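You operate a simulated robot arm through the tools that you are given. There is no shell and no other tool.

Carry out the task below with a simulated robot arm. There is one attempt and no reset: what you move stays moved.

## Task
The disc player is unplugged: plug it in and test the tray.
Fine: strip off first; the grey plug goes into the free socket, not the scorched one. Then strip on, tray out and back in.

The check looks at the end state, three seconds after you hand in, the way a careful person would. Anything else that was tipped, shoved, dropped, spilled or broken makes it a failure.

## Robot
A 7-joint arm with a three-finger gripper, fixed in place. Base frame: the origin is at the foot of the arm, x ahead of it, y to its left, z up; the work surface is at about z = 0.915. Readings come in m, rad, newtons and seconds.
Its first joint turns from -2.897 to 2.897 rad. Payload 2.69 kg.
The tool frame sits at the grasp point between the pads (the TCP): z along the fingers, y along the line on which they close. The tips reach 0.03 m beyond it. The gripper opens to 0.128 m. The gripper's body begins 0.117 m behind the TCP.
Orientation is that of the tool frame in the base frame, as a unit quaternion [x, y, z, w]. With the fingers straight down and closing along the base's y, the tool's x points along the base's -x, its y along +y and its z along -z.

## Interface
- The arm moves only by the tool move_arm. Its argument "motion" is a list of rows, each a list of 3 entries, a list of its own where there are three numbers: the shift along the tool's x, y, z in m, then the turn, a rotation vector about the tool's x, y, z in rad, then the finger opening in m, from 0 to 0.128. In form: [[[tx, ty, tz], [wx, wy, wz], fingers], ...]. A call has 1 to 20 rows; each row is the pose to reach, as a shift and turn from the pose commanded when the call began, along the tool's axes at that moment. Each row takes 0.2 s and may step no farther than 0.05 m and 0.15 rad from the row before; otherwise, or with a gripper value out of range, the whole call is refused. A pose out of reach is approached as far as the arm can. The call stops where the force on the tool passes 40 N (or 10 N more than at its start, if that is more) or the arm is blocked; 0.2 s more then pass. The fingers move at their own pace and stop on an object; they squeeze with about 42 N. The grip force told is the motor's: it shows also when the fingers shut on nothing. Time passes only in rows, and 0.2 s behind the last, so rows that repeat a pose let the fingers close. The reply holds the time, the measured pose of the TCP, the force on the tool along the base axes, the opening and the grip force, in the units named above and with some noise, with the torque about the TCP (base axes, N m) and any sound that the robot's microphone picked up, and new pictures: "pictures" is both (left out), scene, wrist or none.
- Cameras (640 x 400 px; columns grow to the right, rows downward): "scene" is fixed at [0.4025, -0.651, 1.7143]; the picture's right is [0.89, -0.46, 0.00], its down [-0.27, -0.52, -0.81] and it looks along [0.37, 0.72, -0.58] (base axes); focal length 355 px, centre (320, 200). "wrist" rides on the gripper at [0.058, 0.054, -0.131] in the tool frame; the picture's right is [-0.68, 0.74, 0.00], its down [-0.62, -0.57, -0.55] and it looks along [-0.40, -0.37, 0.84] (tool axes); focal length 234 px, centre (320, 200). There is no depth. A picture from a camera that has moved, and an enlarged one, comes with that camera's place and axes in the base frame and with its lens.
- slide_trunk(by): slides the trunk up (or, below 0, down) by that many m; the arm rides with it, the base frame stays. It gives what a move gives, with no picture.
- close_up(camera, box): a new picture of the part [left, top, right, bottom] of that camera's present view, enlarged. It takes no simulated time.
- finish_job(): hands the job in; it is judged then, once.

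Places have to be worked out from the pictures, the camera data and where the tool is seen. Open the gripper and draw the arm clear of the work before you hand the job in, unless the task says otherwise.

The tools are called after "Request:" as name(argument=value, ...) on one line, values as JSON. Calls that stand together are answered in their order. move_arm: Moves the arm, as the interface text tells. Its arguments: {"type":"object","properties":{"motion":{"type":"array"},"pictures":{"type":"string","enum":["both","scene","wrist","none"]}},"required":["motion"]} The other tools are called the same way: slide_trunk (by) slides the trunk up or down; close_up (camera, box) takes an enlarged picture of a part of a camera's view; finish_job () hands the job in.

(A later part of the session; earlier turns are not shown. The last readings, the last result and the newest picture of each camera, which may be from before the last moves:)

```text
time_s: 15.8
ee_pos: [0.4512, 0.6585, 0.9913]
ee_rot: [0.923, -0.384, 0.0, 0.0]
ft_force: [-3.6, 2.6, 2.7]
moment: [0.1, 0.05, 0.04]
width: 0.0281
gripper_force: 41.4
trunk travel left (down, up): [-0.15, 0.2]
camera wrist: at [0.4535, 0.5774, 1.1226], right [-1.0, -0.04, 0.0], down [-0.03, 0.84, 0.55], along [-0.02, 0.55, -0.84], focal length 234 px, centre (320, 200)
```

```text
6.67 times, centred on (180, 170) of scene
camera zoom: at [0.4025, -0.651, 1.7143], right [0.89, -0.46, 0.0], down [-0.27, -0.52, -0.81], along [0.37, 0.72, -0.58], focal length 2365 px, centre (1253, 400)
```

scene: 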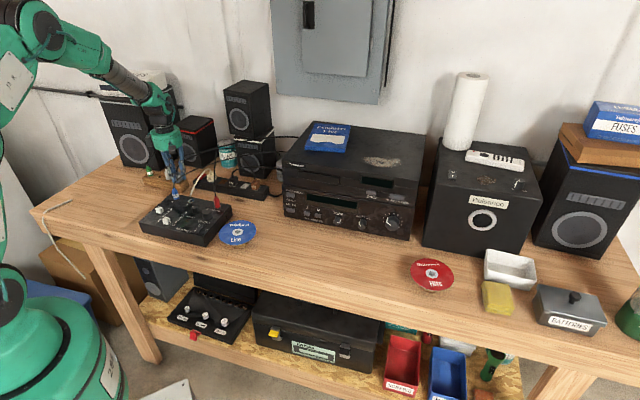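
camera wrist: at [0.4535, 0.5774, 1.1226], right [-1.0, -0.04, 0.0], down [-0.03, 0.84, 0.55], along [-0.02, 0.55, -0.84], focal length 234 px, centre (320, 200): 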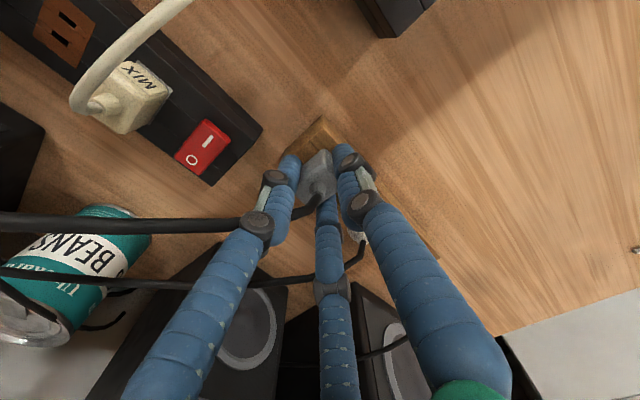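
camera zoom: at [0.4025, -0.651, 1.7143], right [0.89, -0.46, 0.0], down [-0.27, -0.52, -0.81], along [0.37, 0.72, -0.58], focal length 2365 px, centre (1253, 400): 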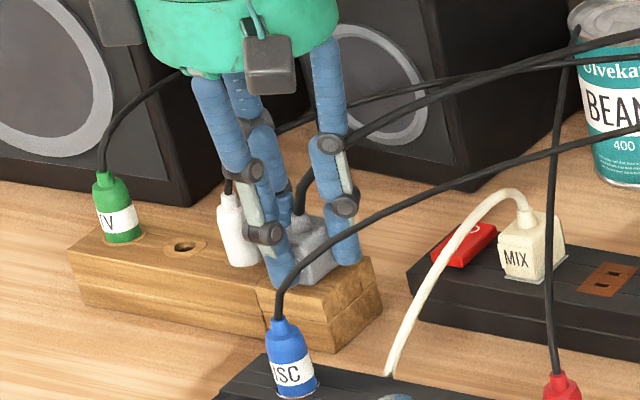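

The grip closed on the plug at 28 mm with 41 N. I pull it straight up slowly and see whether it comes free.

Request:
move_arm(motion=[[[0, 0, -0.005], [0, 0, 0], 0.01], [[0, 0, -0.01], [0, 0, 0], 0.01], [[0, 0, -0.02], [0, 0, 0], 0.01], [[0, 0, -0.03], [0, 0, 0], 0.01], [[0, 0, -0.04], [0, 0, 0], 0.01], [[0, 0, -0.05], [0, 0, 0], 0.01]], pictures="both")

Request:
close_up(camera="wrist", box=[240, 70, 400, 230])

Request:
close_up(camera="scene", box=[145, 130, 215, 200])

```text
time_s: 17.2
ee_pos: [0.4499, 0.6562, 1.0397]
ee_rot: [0.923, -0.384, 0.0, 0.0]
ft_force: [0.6, -0.3, -0.4]
moment: [0.0, 0.04, -0.02]
width: 0.0284
gripper_force: 42.4
trunk travel left (down, up): [-0.15, 0.2]
camera wrist: at [0.4528, 0.5775, 1.1719], right [-1.0, -0.04, 0.0], down [-0.03, 0.84, 0.55], along [-0.02, 0.55, -0.84], focal length 234 px, centre (320, 200)
```

scene: 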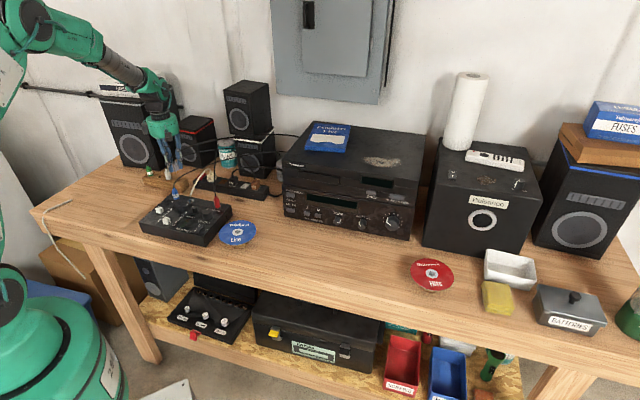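
wrist: 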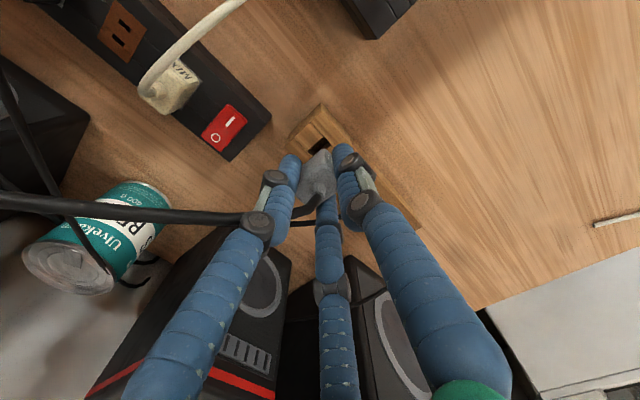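

```text
2.50 times, centred on (320, 150) of wrist
camera zoom: at [0.4528, 0.5775, 1.1719], right [-1.0, -0.04, 0.0], down [-0.03, 0.84, 0.55], along [-0.02, 0.55, -0.84], focal length 585 px, centre (320, 325)
```

zoom: 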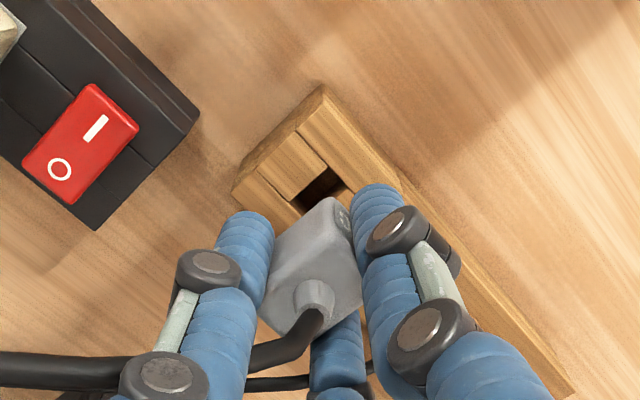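

```text
5.71 times, centred on (180, 165) of scene
camera zoom: at [0.4025, -0.651, 1.7143], right [0.89, -0.46, 0.0], down [-0.27, -0.52, -0.81], along [0.37, 0.72, -0.58], focal length 2027 px, centre (1120, 400)
```

zoom: 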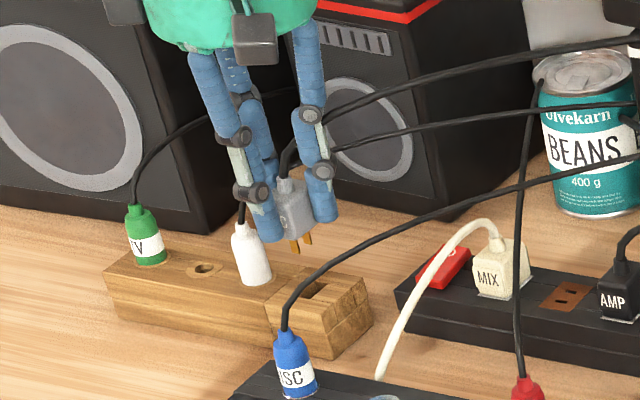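

The plug is out with its two brass prongs showing, held firmly, and nothing else moved. I raise it to z≈1.17, above all the cables, and carry it along the strip to above the white socket.

Request:
move_arm(motion=[[[0, 0, -0.035], [0, 0, 0], 0.01], [[0, 0, -0.07], [0, 0, 0], 0.01], [[0, 0, -0.1], [0, 0, 0], 0.01], [[0, 0, -0.13], [0, 0, 0], 0.01], [[0.035, -0.007, -0.13], [0, 0, 0], 0.01], [[0.07, -0.014, -0.13], [0, 0, 0], 0.01], [[0.105, -0.021, -0.13], [0, 0, 0], 0.01], [[0.14, -0.028, -0.13], [0, 0, 0], 0.01], [[0.175, -0.034, -0.13], [0, 0, 0], 0.01], [[0.21, -0.04, -0.13], [0, 0, 0], 0.01], [[0.24, -0.046, -0.13], [0, 0, 0], 0.01], [[0.2647, -0.0508, -0.13], [0, 0, 0], 0.01]], pictures="both")

Request:
close_up(camera="wrist", box=[240, 50, 400, 210])

Request:
close_up(camera="scene", box=[190, 100, 290, 200])

```text
time_s: 19.8
ee_pos: [0.6719, 0.5056, 1.1686]
ee_rot: [0.924, -0.383, 0.0, 0.0]
ft_force: [-0.6, 0.1, -1.0]
moment: [0.0, -0.02, -0.01]
width: 0.0282
gripper_force: 41.8
trunk travel left (down, up): [-0.15, 0.2]
camera wrist: at [0.6756, 0.4263, 1.3002], right [-1.0, -0.04, 0.0], down [-0.03, 0.84, 0.55], along [-0.02, 0.55, -0.84], focal length 234 px, centre (320, 200)
```

scene: 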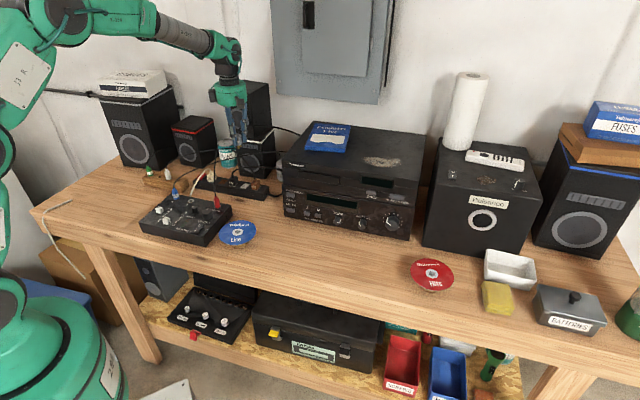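
wrist: 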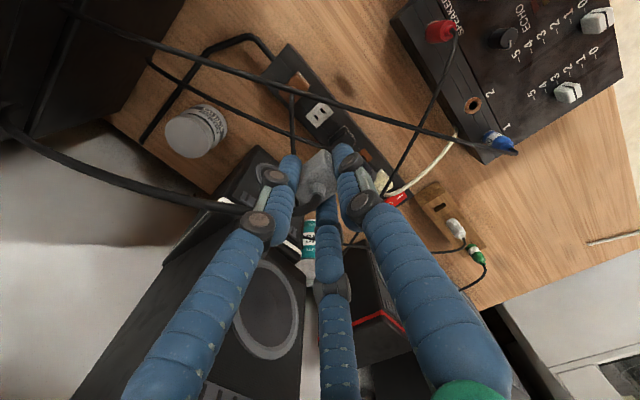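

```text
2.50 times, centred on (320, 130) of wrist
camera zoom: at [0.6756, 0.4263, 1.3002], right [-1.0, -0.04, 0.0], down [-0.03, 0.84, 0.55], along [-0.02, 0.55, -0.84], focal length 585 px, centre (320, 375)
```

zoom: 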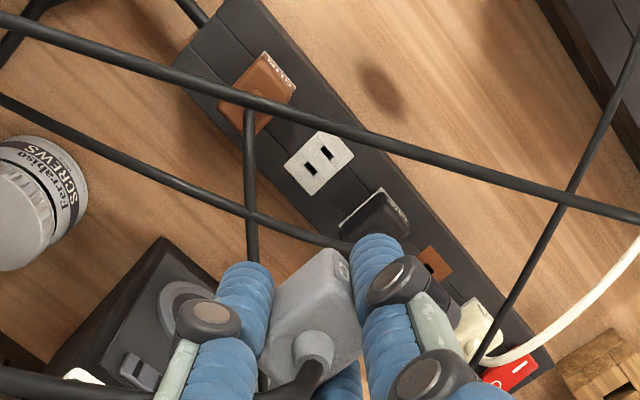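

```text
4.00 times, centred on (240, 150) of scene
camera zoom: at [0.4025, -0.651, 1.7143], right [0.89, -0.46, 0.0], down [-0.27, -0.52, -0.81], along [0.37, 0.72, -0.58], focal length 1419 px, centre (640, 400)
```

zoom: 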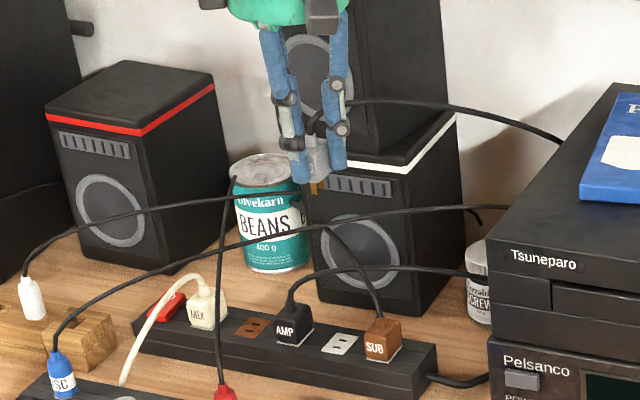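

The socket shows well here: its plate centre comes out at about (0.673, 0.506). I enlarge the plug in the hand to work out its exact offset from the TCP.

Request:
close_up(camera="wrist", box=[285, 135, 365, 215])

Request:
close_up(camera="scene", box=[215, 110, 265, 160])

Request:
close_up(camera="wrist", box=[295, 85, 345, 135])

```text
5.00 times, centred on (325, 175) of wrist
camera zoom: at [0.6756, 0.4263, 1.3002], right [-1.0, -0.04, 0.0], down [-0.03, 0.84, 0.55], along [-0.02, 0.55, -0.84], focal length 1171 px, centre (295, 325)
```

zoom: 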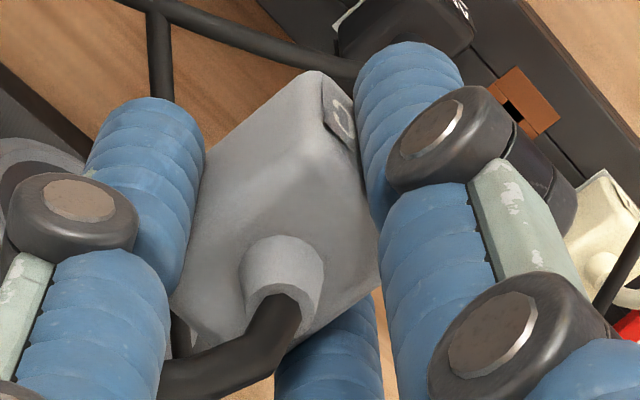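

```text
8.00 times, centred on (240, 135) of scene
camera zoom: at [0.4025, -0.651, 1.7143], right [0.89, -0.46, 0.0], down [-0.27, -0.52, -0.81], along [0.37, 0.72, -0.58], focal length 2838 px, centre (960, 720)
```

zoom: 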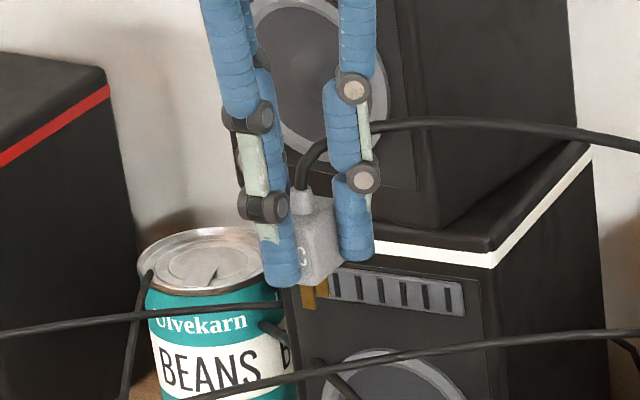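

```text
8.00 times, centred on (320, 110) of wrist
camera zoom: at [0.6756, 0.4263, 1.3002], right [-1.0, -0.04, 0.0], down [-0.03, 0.84, 0.55], along [-0.02, 0.55, -0.84], focal length 1873 px, centre (320, 920)
```

zoom: 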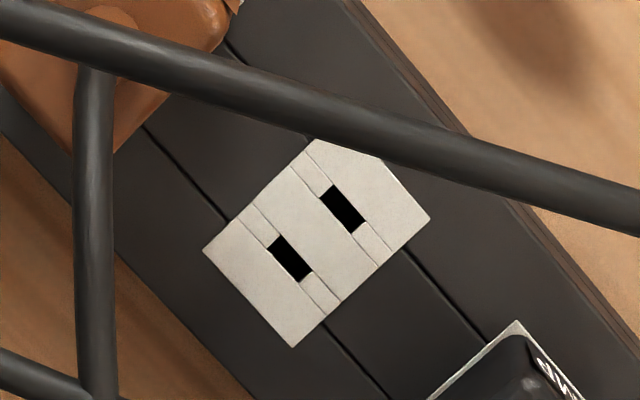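

The socket's slot midpoint lies almost exactly under the TCP (within 1 mm). I descend part-way, watching the force because the AMP lead passes just behind, and re-measure.

Request:
move_arm(motion=[[[0, -0.0008, 0.03], [0, 0, 0], 0.01], [[0, -0.0008, 0.06], [0, 0, 0], 0.01], [[0, -0.0008, 0.09], [0, 0, 0], 0.01]], pictures="wrist")

Request:
close_up(camera="wrist", box=[280, 90, 360, 170])

Request:
close_up(camera="scene", box=[215, 140, 275, 200])

```text
time_s: 20.6
ee_pos: [0.6757, 0.5081, 1.0783]
ee_rot: [0.924, -0.383, 0.0, 0.0]
ft_force: [-0.5, -0.3, -0.2]
moment: [-0.02, 0.03, 0.01]
width: 0.0281
gripper_force: 41.9
trunk travel left (down, up): [-0.15, 0.2]
camera wrist: at [0.679, 0.4278, 1.2099], right [-1.0, -0.04, 0.0], down [-0.03, 0.84, 0.55], along [-0.02, 0.55, -0.84], focal length 234 px, centre (320, 200)
```

wrist: 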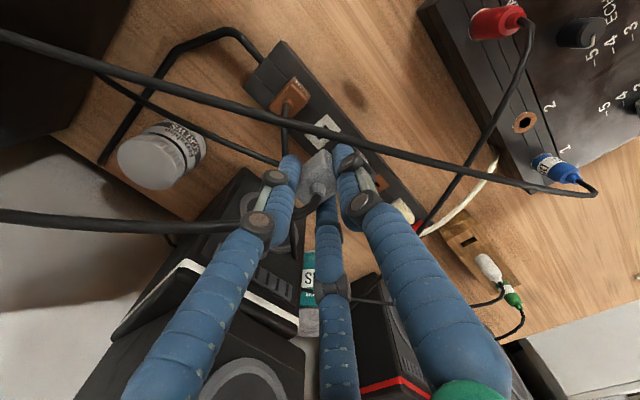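

```text
5.00 times, centred on (320, 130) of wrist
camera zoom: at [0.679, 0.4278, 1.2099], right [-1.0, -0.04, 0.0], down [-0.03, 0.84, 0.55], along [-0.02, 0.55, -0.84], focal length 1171 px, centre (320, 550)
```

zoom: 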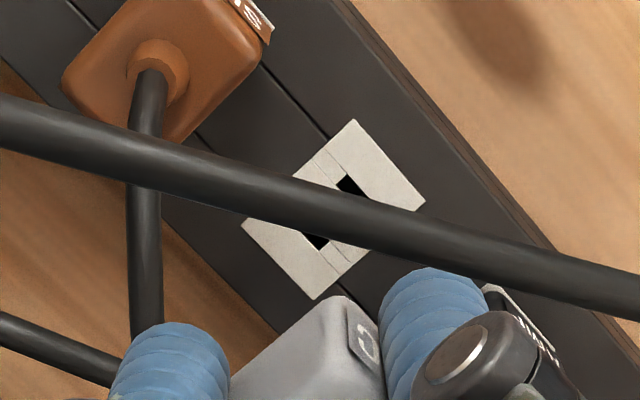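

```text
6.67 times, centred on (245, 170) of scene
camera zoom: at [0.4025, -0.651, 1.7143], right [0.89, -0.46, 0.0], down [-0.27, -0.52, -0.81], along [0.37, 0.72, -0.58], focal length 2365 px, centre (820, 400)
```

zoom: 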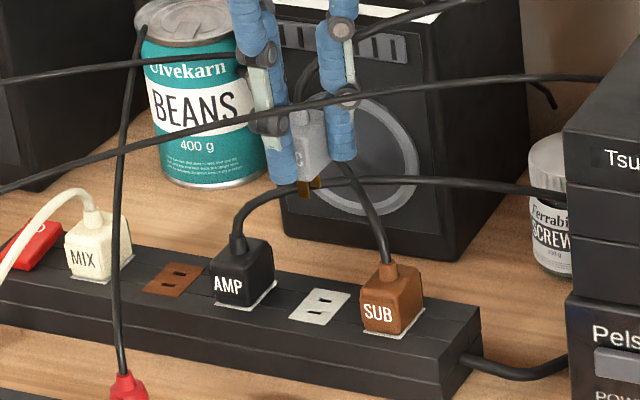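

The arm has settled about 3 mm behind the socket, which is at (0.6727, 0.5061) in both views. I correct by -1.6 mm along x and +2.7 mm along y of the tool while lowering until the prongs are about 1 cm above the slots, and let it settle.

Request:
move_arm(motion=[[[-0.0016, 0.0027, 0.02], [0, 0, 0], 0.01], [[-0.0016, 0.0027, 0.04], [0, 0, 0], 0.01], [[-0.0016, 0.0027, 0.056], [0, 0, 0], 0.01], [[-0.0016, 0.0027, 0.056], [0, 0, 0], 0.01], [[-0.0016, 0.0027, 0.056], [0, 0, 0], 0.01]], pictures="both")

Request:
close_up(camera="wrist", box=[280, 110, 360, 190])

Request:
close_up(camera="scene", box=[232, 165, 262, 195])

```text
time_s: 21.8
ee_pos: [0.6719, 0.5074, 1.0246]
ee_rot: [0.924, -0.383, 0.0, 0.0]
ft_force: [0.0, -0.2, -0.8]
moment: [0.02, -0.01, 0.0]
width: 0.028
gripper_force: 42.4
trunk travel left (down, up): [-0.15, 0.2]
camera wrist: at [0.675, 0.4273, 1.1556], right [-1.0, -0.04, 0.0], down [-0.03, 0.84, 0.55], along [-0.02, 0.55, -0.84], focal length 234 px, centre (320, 200)
```

scene: 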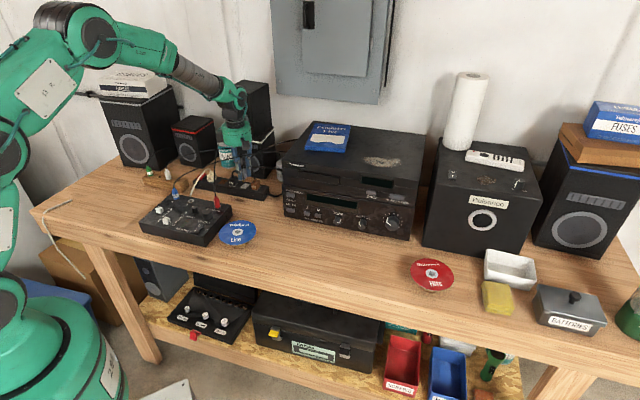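
wrist: 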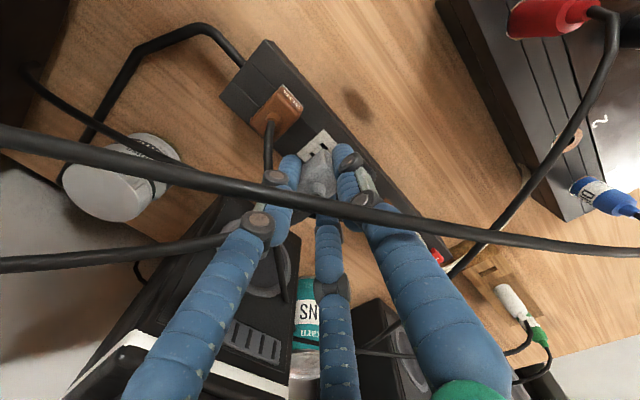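

```text
5.00 times, centred on (320, 150) of wrist
camera zoom: at [0.675, 0.4273, 1.1556], right [-1.0, -0.04, 0.0], down [-0.03, 0.84, 0.55], along [-0.02, 0.55, -0.84], focal length 1171 px, centre (320, 450)
```

zoom: 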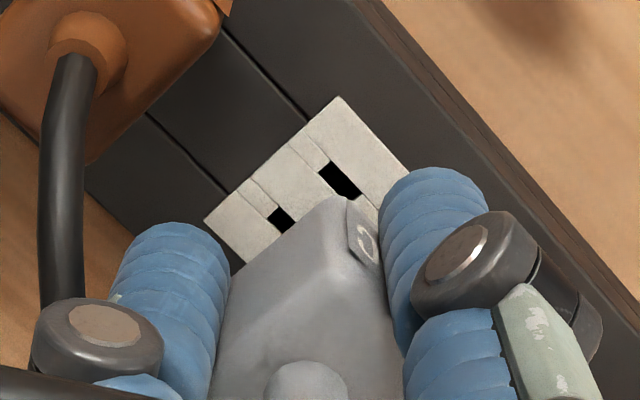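

```text
13.33 times, centred on (247, 180) of scene
camera zoom: at [0.4025, -0.651, 1.7143], right [0.89, -0.46, 0.0], down [-0.27, -0.52, -0.81], along [0.37, 0.72, -0.58], focal length 4730 px, centre (1293, 467)
```

zoom: 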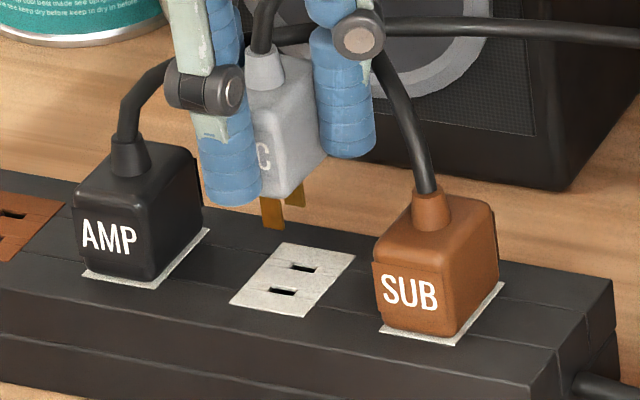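

Combining both views, the prong tips are about 20 mm above the plate and need about +1.8 mm along the strip and 1.6 mm toward the front. I apply that and lower by 14 mm, then re-check.

Request:
move_arm(motion=[[[0.0018, 0.0016, 0.007], [0, 0, 0], 0.01], [[0.0018, 0.0016, 0.014], [0, 0, 0], 0.01], [[0.0018, 0.0016, 0.014], [0, 0, 0], 0.01], [[0.0018, 0.0016, 0.014], [0, 0, 0], 0.01]], pictures="wrist")

Request:
close_up(camera="wrist", box=[290, 120, 350, 180])

Request:
close_up(camera="scene", box=[236, 171, 256, 191])

```text
time_s: 22.8
ee_pos: [0.6708, 0.5045, 1.0093]
ee_rot: [0.923, -0.384, 0.0, 0.001]
ft_force: [-0.3, 0.0, -1.3]
moment: [0.02, 0.01, 0.03]
width: 0.0283
gripper_force: 42.0
trunk travel left (down, up): [-0.15, 0.2]
camera wrist: at [0.6745, 0.4243, 1.1411], right [-1.0, -0.04, 0.0], down [-0.03, 0.84, 0.55], along [-0.02, 0.55, -0.84], focal length 234 px, centre (320, 200)
```

wrist: 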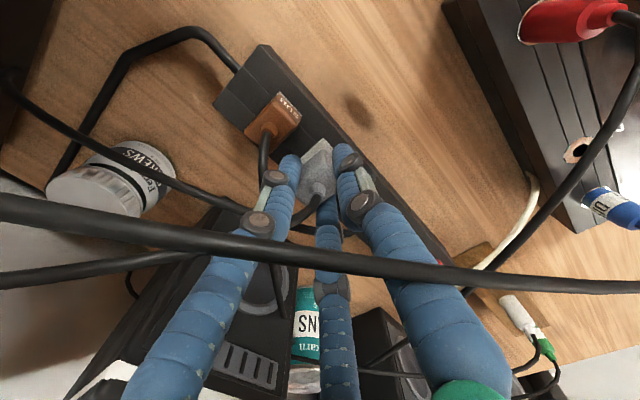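

```text
6.67 times, centred on (320, 150) of wrist
camera zoom: at [0.6745, 0.4243, 1.1411], right [-1.0, -0.04, 0.0], down [-0.03, 0.84, 0.55], along [-0.02, 0.55, -0.84], focal length 1561 px, centre (320, 533)
```

zoom: 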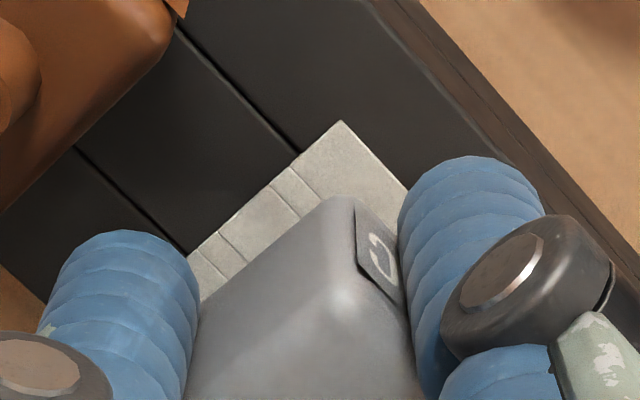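

```text
16.00 times, centred on (246, 181) of scene
camera zoom: at [0.4025, -0.651, 1.7143], right [0.89, -0.46, 0.0], down [-0.27, -0.52, -0.81], along [0.37, 0.72, -0.58], focal length 5676 px, centre (1504, 504)
```

zoom: 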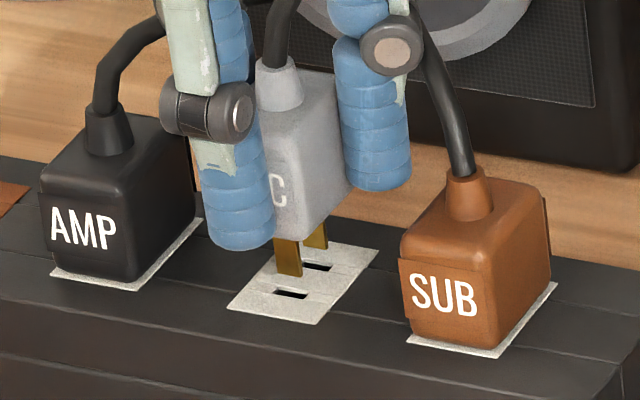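

Prongs now hang 5–6 mm above the slots and look aligned to about a millimetre. I apply a small correction (0.4 mm left, 0.8 mm back) and lower in 1–2 mm steps while watching the force.

Request:
move_arm(motion=[[[-0.0004, -0.0008, 0.001], [0, 0, 0], 0.01], [[-0.0004, -0.0008, 0.0025], [0, 0, 0], 0.01], [[-0.0004, -0.0008, 0.004], [0, 0, 0], 0.01], [[-0.0004, -0.0008, 0.005], [0, 0, 0], 0.01], [[-0.0004, -0.0008, 0.005], [0, 0, 0], 0.01]], pictures="none")

Request:
close_up(camera="scene", box=[236, 171, 256, 191])

Request:
close_up(camera="wrist", box=[290, 120, 350, 180])

```text
time_s: 24.0
ee_pos: [0.6699, 0.5047, 1.0047]
ee_rot: [0.923, -0.384, 0.0, 0.0]
ft_force: [-0.1, 0.4, -0.1]
moment: [-0.01, 0.02, 0.0]
width: 0.0279
gripper_force: 41.8
trunk travel left (down, up): [-0.15, 0.2]
```

```text
16.00 times, centred on (246, 181) of scene
camera zoom: at [0.4025, -0.651, 1.7143], right [0.89, -0.46, 0.0], down [-0.27, -0.52, -0.81], along [0.37, 0.72, -0.58], focal length 5676 px, centre (1504, 504)
```

zoom: 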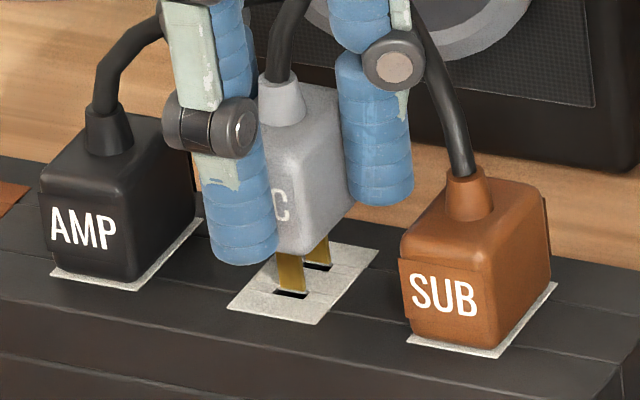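

```text
6.67 times, centred on (320, 150) of wrist
camera zoom: at [0.6747, 0.4248, 1.1366], right [-1.0, -0.04, 0.0], down [-0.03, 0.84, 0.55], along [-0.02, 0.55, -0.84], focal length 1561 px, centre (320, 533)
```

zoom: 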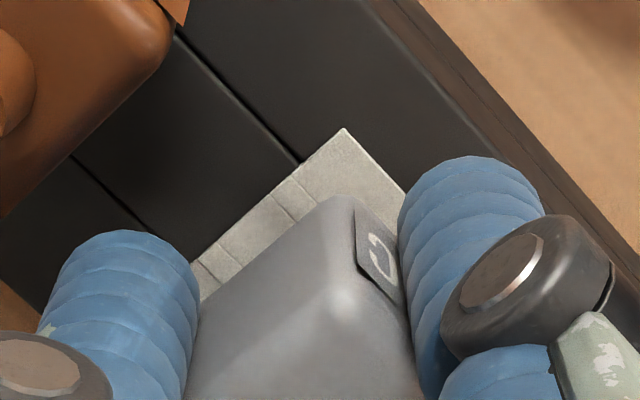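

No contact yet, and the front prong's tip sits right over its slot. I lower another few millimetres in small steps.

Request:
move_arm(motion=[[[0, 0, 0.001], [0, 0, 0], 0.01], [[0, 0, 0.002], [0, 0, 0], 0.01], [[0, 0, 0.003], [0, 0, 0], 0.01], [[0, 0, 0.003], [0, 0, 0], 0.01]], pictures="none")

Request:
close_up(camera="scene", box=[236, 171, 256, 191])

```text
time_s: 25.0
ee_pos: [0.6718, 0.5042, 1.0018]
ee_rot: [0.924, -0.384, 0.0, 0.0]
ft_force: [0.1, -0.2, -0.1]
moment: [0.01, 0.02, -0.02]
width: 0.0279
gripper_force: 42.0
trunk travel left (down, up): [-0.15, 0.2]
```

```text
16.00 times, centred on (246, 181) of scene
camera zoom: at [0.4025, -0.651, 1.7143], right [0.89, -0.46, 0.0], down [-0.27, -0.52, -0.81], along [0.37, 0.72, -0.58], focal length 5676 px, centre (1504, 504)
```

zoom: 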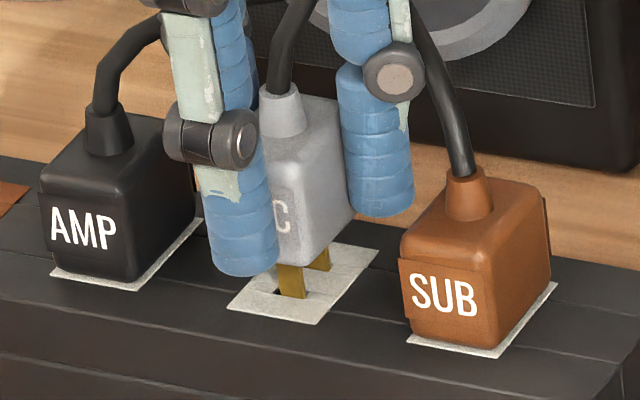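

Still no force, and the prong ends look to be entering the slots. I continue down gently.

Request:
move_arm(motion=[[[0, 0, 0.001], [0, 0, 0], 0.01], [[0, 0, 0.002], [0, 0, 0], 0.01], [[0, 0, 0.003], [0, 0, 0], 0.01], [[0, 0, 0.004], [0, 0, 0], 0.01], [[0, 0, 0.004], [0, 0, 0], 0.01]], pictures="none")

Request:
close_up(camera="scene", box=[236, 171, 256, 191])

```text
time_s: 26.2
ee_pos: [0.6706, 0.5053, 0.9978]
ee_rot: [0.924, -0.383, 0.0, 0.0]
ft_force: [-0.4, 0.1, -0.9]
moment: [-0.02, 0.0, -0.04]
width: 0.0281
gripper_force: 41.5
trunk travel left (down, up): [-0.15, 0.2]
```

```text
16.00 times, centred on (246, 181) of scene
camera zoom: at [0.4025, -0.651, 1.7143], right [0.89, -0.46, 0.0], down [-0.27, -0.52, -0.81], along [0.37, 0.72, -0.58], focal length 5676 px, centre (1504, 504)
```

zoom: 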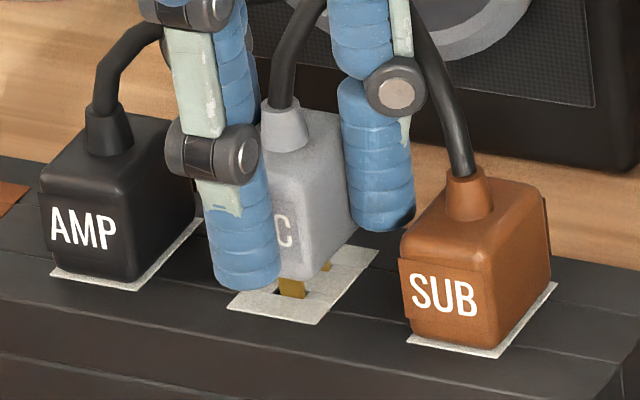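

The visible prong length has shrunk, so the prongs are going in without resistance; about 5 mm remain. I push on in 1 mm steps until it seats.

Request:
move_arm(motion=[[[0, 0, 0.001], [0, 0, 0], 0.01], [[0, 0, 0.002], [0, 0, 0], 0.01], [[0, 0, 0.003], [0, 0, 0], 0.01], [[0, 0, 0.004], [0, 0, 0], 0.01], [[0, 0, 0.005], [0, 0, 0], 0.01], [[0, 0, 0.006], [0, 0, 0], 0.01], [[0, 0, 0.006], [0, 0, 0], 0.01]], pictures="none")

Request:
close_up(camera="scene", box=[236, 171, 256, 191])

```text
time_s: 27.8
ee_pos: [0.6708, 0.5036, 0.992]
ee_rot: [0.924, -0.383, 0.0, 0.0]
ft_force: [-0.6, 0.0, 0.2]
moment: [-0.01, 0.0, -0.01]
width: 0.0282
gripper_force: 42.1
trunk travel left (down, up): [-0.15, 0.2]
```

```text
16.00 times, centred on (246, 181) of scene
camera zoom: at [0.4025, -0.651, 1.7143], right [0.89, -0.46, 0.0], down [-0.27, -0.52, -0.81], along [0.37, 0.72, -0.58], focal length 5676 px, centre (1504, 504)
```

zoom: 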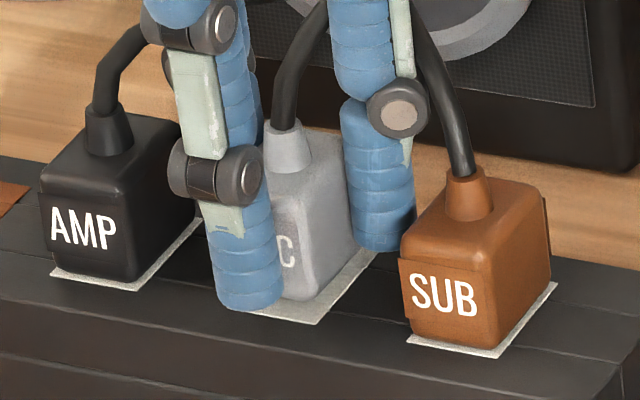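

The plug is almost flush but there is no seating force yet. I press further in small steps until contact shows.

Request:
move_arm(motion=[[[0, 0, 0.001], [0, 0, 0], 0.01], [[0, 0, 0.002], [0, 0, 0], 0.01], [[0, 0, 0.003], [0, 0, 0], 0.01], [[0, 0, 0.003], [0, 0, 0], 0.01]], pictures="none")

Request:
close_up(camera="scene", box=[236, 171, 256, 191])

```text
time_s: 28.8
ee_pos: [0.6702, 0.5049, 0.9894]
ee_rot: [0.924, -0.383, 0.0, 0.0]
ft_force: [-0.1, 0.0, -1.4]
moment: [-0.01, -0.02, 0.03]
width: 0.028
gripper_force: 41.6
trunk travel left (down, up): [-0.15, 0.2]
```

```text
16.00 times, centred on (246, 181) of scene
camera zoom: at [0.4025, -0.651, 1.7143], right [0.89, -0.46, 0.0], down [-0.27, -0.52, -0.81], along [0.37, 0.72, -0.58], focal length 5676 px, centre (1504, 504)
```

zoom: 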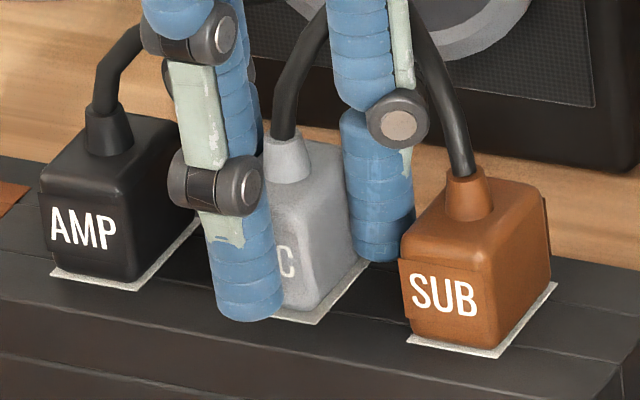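

Still no resistance, so there is a little further to go. I continue 1 mm at a time.

Request:
move_arm(motion=[[[0, 0, 0.001], [0, 0, 0], 0.01], [[0, 0, 0.002], [0, 0, 0], 0.01], [[0, 0, 0.003], [0, 0, 0], 0.01], [[0, 0, 0.003], [0, 0, 0], 0.01]], pictures="none")

Request:
close_up(camera="scene", box=[236, 171, 256, 191])

```text
time_s: 29.8
ee_pos: [0.6708, 0.5049, 0.9862]
ee_rot: [0.924, -0.383, 0.0, -0.001]
ft_force: [1.4, 1.0, 2.7]
moment: [0.02, 0.01, 0.01]
width: 0.028
gripper_force: 42.2
trunk travel left (down, up): [-0.15, 0.2]
```

```text
16.00 times, centred on (246, 181) of scene
camera zoom: at [0.4025, -0.651, 1.7143], right [0.89, -0.46, 0.0], down [-0.27, -0.52, -0.81], along [0.37, 0.72, -0.58], focal length 5676 px, centre (1504, 504)
```

zoom: 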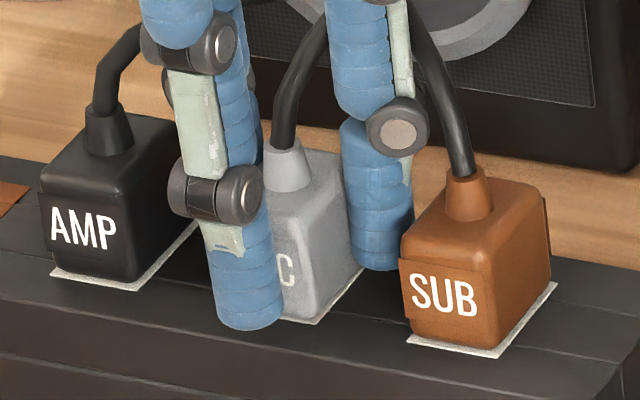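

Contact has begun at 2.7 N, and the plug bottom looks flush with the plate like its neighbours. I press a little more to seat it firmly.

Request:
move_arm(motion=[[[0, 0, 0.001], [0, 0, 0], 0.01], [[0, 0, 0.002], [0, 0, 0], 0.01], [[0, 0, 0.003], [0, 0, 0], 0.01]], pictures="none")

Request:
close_up(camera="scene", box=[236, 171, 256, 191])

```text
time_s: 30.6
ee_pos: [0.6699, 0.505, 0.9865]
ee_rot: [0.924, -0.383, 0.001, -0.001]
ft_force: [-9.4, -2.4, 28.2]
moment: [-0.25, 0.48, 0.0]
width: 0.0278
gripper_force: 42.0
trunk travel left (down, up): [-0.15, 0.2]
```

```text
16.00 times, centred on (246, 181) of scene
camera zoom: at [0.4025, -0.651, 1.7143], right [0.89, -0.46, 0.0], down [-0.27, -0.52, -0.81], along [0.37, 0.72, -0.58], focal length 5676 px, centre (1504, 504)
```

zoom: 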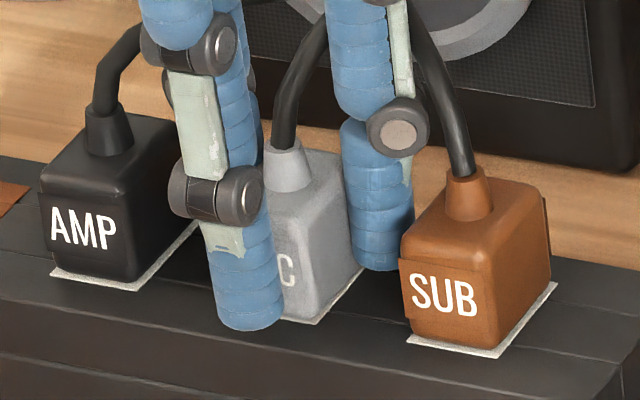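

The plug is seated: 28 N push with no further travel. I relax the press, open the fingers slightly (to 5 cm), and rise straight up.

Request:
move_arm(motion=[[[0, 0, -0.003], [0, 0, 0], 0.01], [[0, 0, -0.003], [0, 0, 0], 0.03], [[0, 0, -0.003], [0, 0, 0], 0.05], [[0, 0, -0.003], [0, 0, 0], 0.05], [[0, 0, -0.015], [0, 0, 0], 0.05], [[0, 0, -0.03], [0, 0, 0], 0.05]], pictures="none")

Request:
close_up(camera="scene", box=[226, 161, 266, 201])

Request:
close_up(camera="wrist", box=[260, 100, 380, 220])

```text
time_s: 32.0
ee_pos: [0.6703, 0.504, 1.0129]
ee_rot: [0.923, -0.384, -0.001, 0.0]
ft_force: [0.2, -0.1, 0.5]
moment: [-0.03, 0.01, 0.01]
width: 0.0502
gripper_force: 0.1
trunk travel left (down, up): [-0.15, 0.2]
```

```text
10.00 times, centred on (246, 181) of scene
camera zoom: at [0.4025, -0.651, 1.7143], right [0.89, -0.46, 0.0], down [-0.27, -0.52, -0.81], along [0.37, 0.72, -0.58], focal length 3547 px, centre (1060, 390)
```

zoom: 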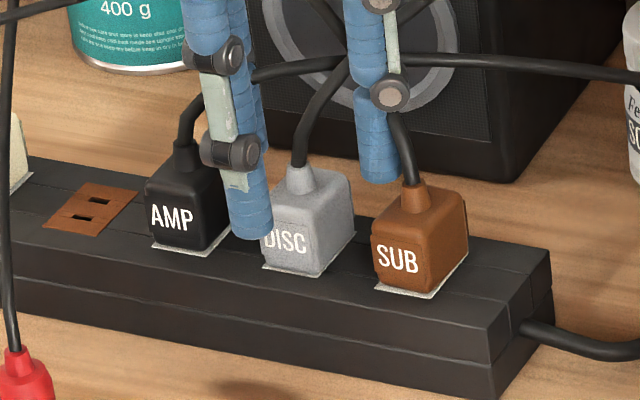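

```text
3.33 times, centred on (320, 160) of wrist
camera zoom: at [0.6733, 0.4243, 1.1453], right [-1.0, -0.04, 0.0], down [-0.03, 0.84, 0.55], along [-0.02, 0.55, -0.84], focal length 781 px, centre (320, 333)
```

zoom: 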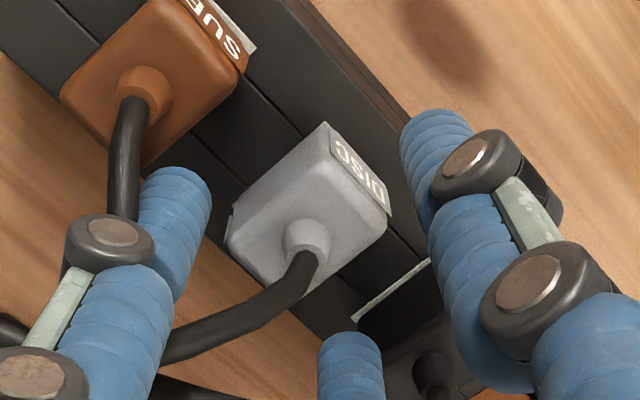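

DISC now stands seated in the formerly white, clean socket, with its neighbours undisturbed. I rise clear, close the fingers, and move above the rocker's "|" half at (0.530, 0.634).

Request:
move_arm(motion=[[[0, 0, -0.04], [0, 0, 0], 0.05], [[0, 0, -0.08], [0, 0, 0], 0.05], [[0, 0, -0.12], [0, 0, 0], 0.05], [[0, 0, -0.16], [0, 0, 0], 0.05], [[-0.038, 0.0015, -0.16], [0, 0, 0], 0.03], [[-0.076, 0.003, -0.16], [0, 0, 0], 0.0], [[-0.114, 0.0045, -0.16], [0, 0, 0], 0.0], [[-0.152, 0.006, -0.16], [0, 0, 0], 0.0], [[-0.1918, 0.0074, -0.16], [0, 0, 0], 0.0], [[-0.1918, 0.0074, -0.16], [0, 0, 0], 0.0], [[-0.1918, 0.0074, -0.16], [0, 0, 0], 0.0]], pictures="both")

Request:
close_up(camera="wrist", box=[270, 60, 370, 160])

Request:
close_up(camera="scene", box=[180, 130, 280, 205])

```text
time_s: 34.4
ee_pos: [0.53, 0.6341, 1.1732]
ee_rot: [0.923, -0.384, 0.0, 0.0]
ft_force: [0.2, 0.7, -0.5]
moment: [0.03, -0.01, -0.01]
width: 0.0024
gripper_force: 31.2
trunk travel left (down, up): [-0.15, 0.2]
camera wrist: at [0.5342, 0.5541, 1.3057], right [-1.0, -0.04, 0.0], down [-0.03, 0.84, 0.55], along [-0.02, 0.55, -0.84], focal length 234 px, centre (320, 200)
```

scene: 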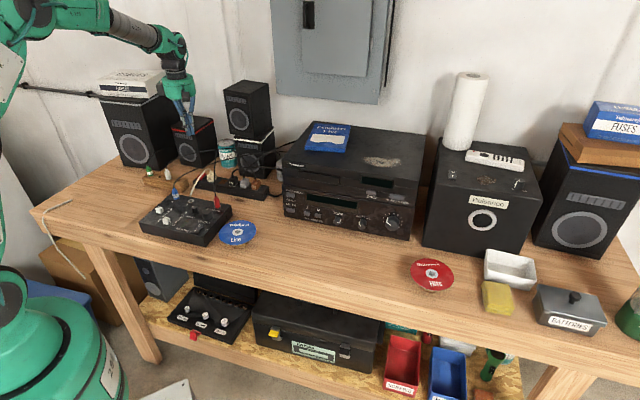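
wrist: 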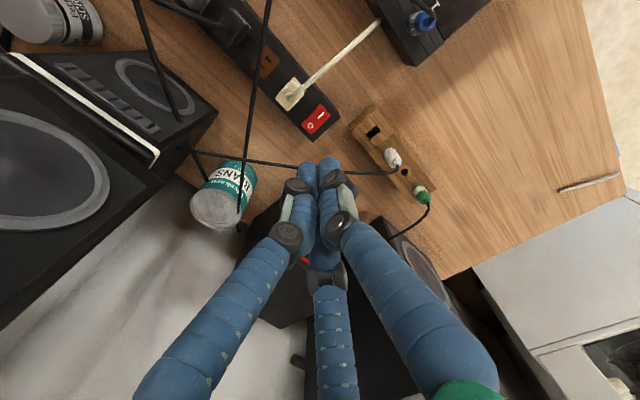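

```text
4.00 times, centred on (320, 110) of wrist
camera zoom: at [0.5342, 0.5541, 1.3057], right [-1.0, -0.04, 0.0], down [-0.03, 0.84, 0.55], along [-0.02, 0.55, -0.84], focal length 937 px, centre (320, 560)
```

zoom: 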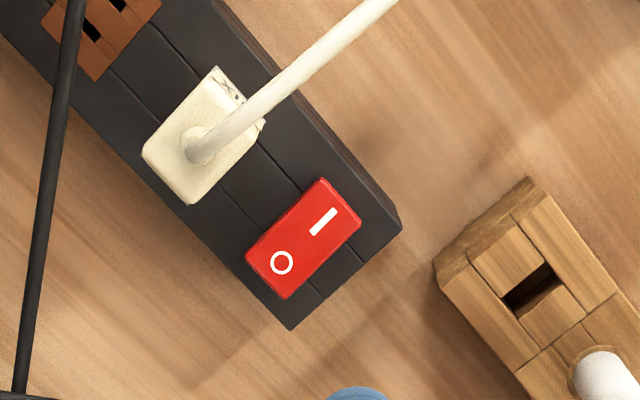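

```text
5.33 times, centred on (230, 168) of scene
camera zoom: at [0.4025, -0.651, 1.7143], right [0.89, -0.46, 0.0], down [-0.27, -0.52, -0.81], along [0.37, 0.72, -0.58], focal length 1892 px, centre (800, 373)
```

zoom: 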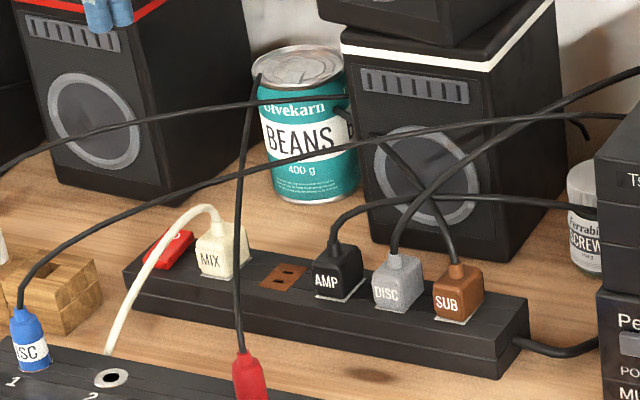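

The "|" mark lies right under the TCP. I shift 2 mm toward the front edge, descend, and press the "|" end the same way as before.

Request:
move_arm(motion=[[[0, 0.002, 0.045], [0, 0, 0], 0.0], [[0, 0.002, 0.09], [0, 0, 0], 0.0], [[0, 0.002, 0.13], [0, 0, 0], 0.0], [[0, 0.002, 0.16], [0, 0, 0], 0.0], [[0, 0.002, 0.168], [0, 0, 0], 0.0], [[0, 0.002, 0.168], [0, 0, 0], 0.0]], pictures="wrist")

Request:
close_up(camera="wrist", box=[260, 80, 380, 200])

Request:
close_up(camera="scene", box=[180, 140, 240, 200])

```text
time_s: 35.8
ee_pos: [0.5281, 0.6329, 1.0043]
ee_rot: [0.924, -0.382, 0.0, 0.0]
ft_force: [0.0, -0.7, -1.3]
moment: [-0.01, -0.02, 0.01]
width: 0.0021
gripper_force: 31.4
trunk travel left (down, up): [-0.15, 0.2]
camera wrist: at [0.5321, 0.5527, 1.1358], right [-1.0, -0.04, 0.0], down [-0.03, 0.84, 0.55], along [-0.02, 0.55, -0.84], focal length 234 px, centre (320, 200)
```

wrist: 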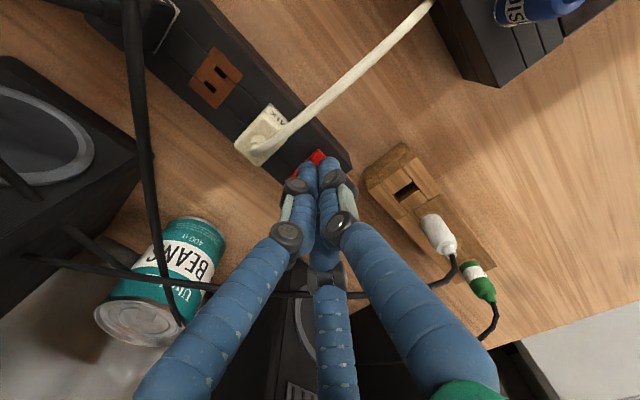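

```text
3.33 times, centred on (320, 140) of wrist
camera zoom: at [0.5321, 0.5527, 1.1358], right [-1.0, -0.04, 0.0], down [-0.03, 0.84, 0.55], along [-0.02, 0.55, -0.84], focal length 781 px, centre (320, 400)
```

zoom: 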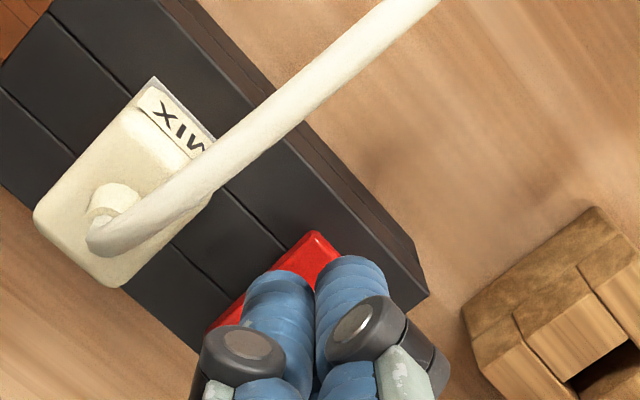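

```text
6.67 times, centred on (210, 170) of scene
camera zoom: at [0.4025, -0.651, 1.7143], right [0.89, -0.46, 0.0], down [-0.27, -0.52, -0.81], along [0.37, 0.72, -0.58], focal length 2365 px, centre (1053, 400)
```

zoom: 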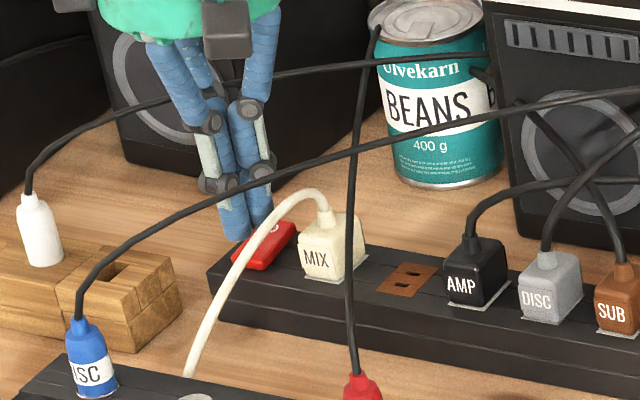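

Tips are over the front half. I press down in small steps.

Request:
move_arm(motion=[[[0, 0, 0.006], [0, 0, 0], 0.0], [[0, 0, 0.009], [0, 0, 0], 0.0], [[0, 0, 0.012], [0, 0, 0], 0.0], [[0, 0, 0.015], [0, 0, 0], 0.0], [[0, 0, 0.018], [0, 0, 0], 0.0], [[0, 0, 0.018], [0, 0, 0], 0.0]], pictures="none")

Request:
close_up(camera="wrist", box=[260, 80, 380, 200])

Request:
close_up(camera="scene", box=[180, 140, 240, 200])

```text
time_s: 37.2
ee_pos: [0.5288, 0.6337, 0.9882]
ee_rot: [0.923, -0.384, 0.0, -0.001]
ft_force: [1.9, -5.2, 11.1]
moment: [-0.02, -0.15, -0.1]
width: 0.002
gripper_force: 31.0
trunk travel left (down, up): [-0.15, 0.2]
```

```text
3.33 times, centred on (320, 140) of wrist
camera zoom: at [0.5326, 0.5533, 1.1202], right [-1.0, -0.04, 0.0], down [-0.04, 0.83, 0.55], along [-0.02, 0.55, -0.84], focal length 781 px, centre (320, 400)
```

zoom: 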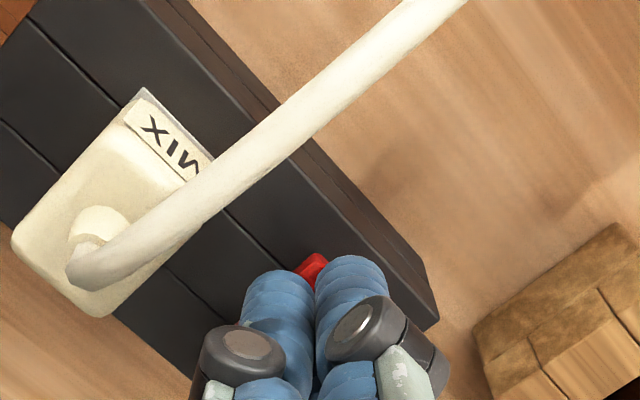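

```text
6.67 times, centred on (210, 170) of scene
camera zoom: at [0.4025, -0.651, 1.7143], right [0.89, -0.46, 0.0], down [-0.27, -0.52, -0.81], along [0.37, 0.72, -0.58], focal length 2365 px, centre (1053, 400)
```

zoom: 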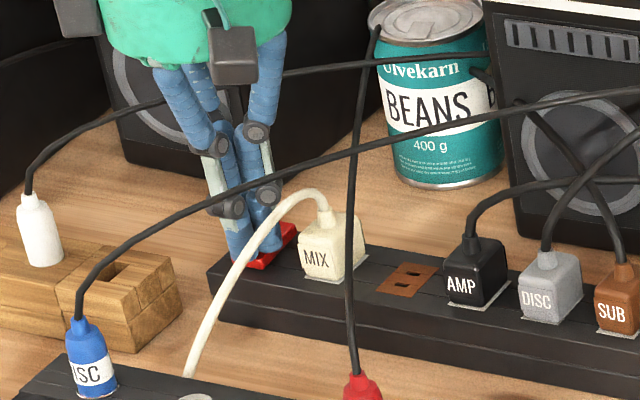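

11 N so far and the LED is still dark, so I press a few millimetres more.

Request:
move_arm(motion=[[[0, 0, 0.0015], [0, 0, 0], 0.0], [[0, 0, 0.003], [0, 0, 0], 0.0], [[0, 0, 0.0045], [0, 0, 0], 0.0], [[0, 0, 0.0045], [0, 0, 0], 0.0]], pictures="none")

Request:
close_up(camera="wrist", box=[260, 80, 380, 200])

Request:
close_up(camera="scene", box=[190, 160, 230, 200])

```text
time_s: 38.0
ee_pos: [0.5313, 0.6353, 0.9891]
ee_rot: [0.924, -0.383, 0.001, -0.003]
ft_force: [0.4, 2.4, 11.2]
moment: [0.22, -0.07, 0.09]
width: 0.0023
gripper_force: 31.7
trunk travel left (down, up): [-0.15, 0.2]
stopped in row 3: the force on the tool passed its limit at 42 N (the readings are from after the stop); the commanded pose is now the measured one
```

```text
3.33 times, centred on (320, 140) of wrist
camera zoom: at [0.5336, 0.5547, 1.1198], right [-1.0, -0.04, -0.01], down [-0.04, 0.83, 0.55], along [-0.02, 0.55, -0.83], focal length 781 px, centre (320, 400)
```

zoom: 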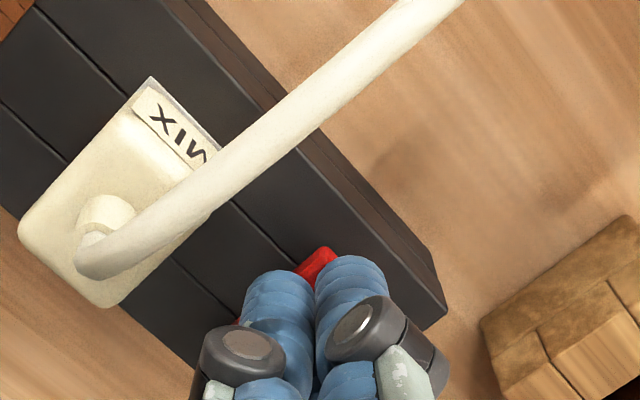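

```text
10.00 times, centred on (210, 180) of scene
camera zoom: at [0.4025, -0.651, 1.7143], right [0.89, -0.46, 0.0], down [-0.27, -0.52, -0.81], along [0.37, 0.72, -0.58], focal length 3547 px, centre (1420, 400)
```

zoom: 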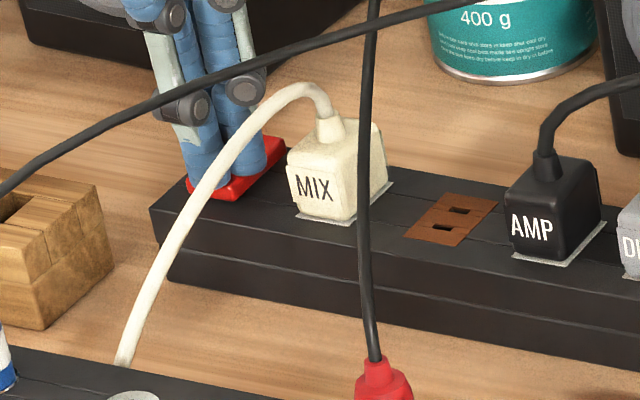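

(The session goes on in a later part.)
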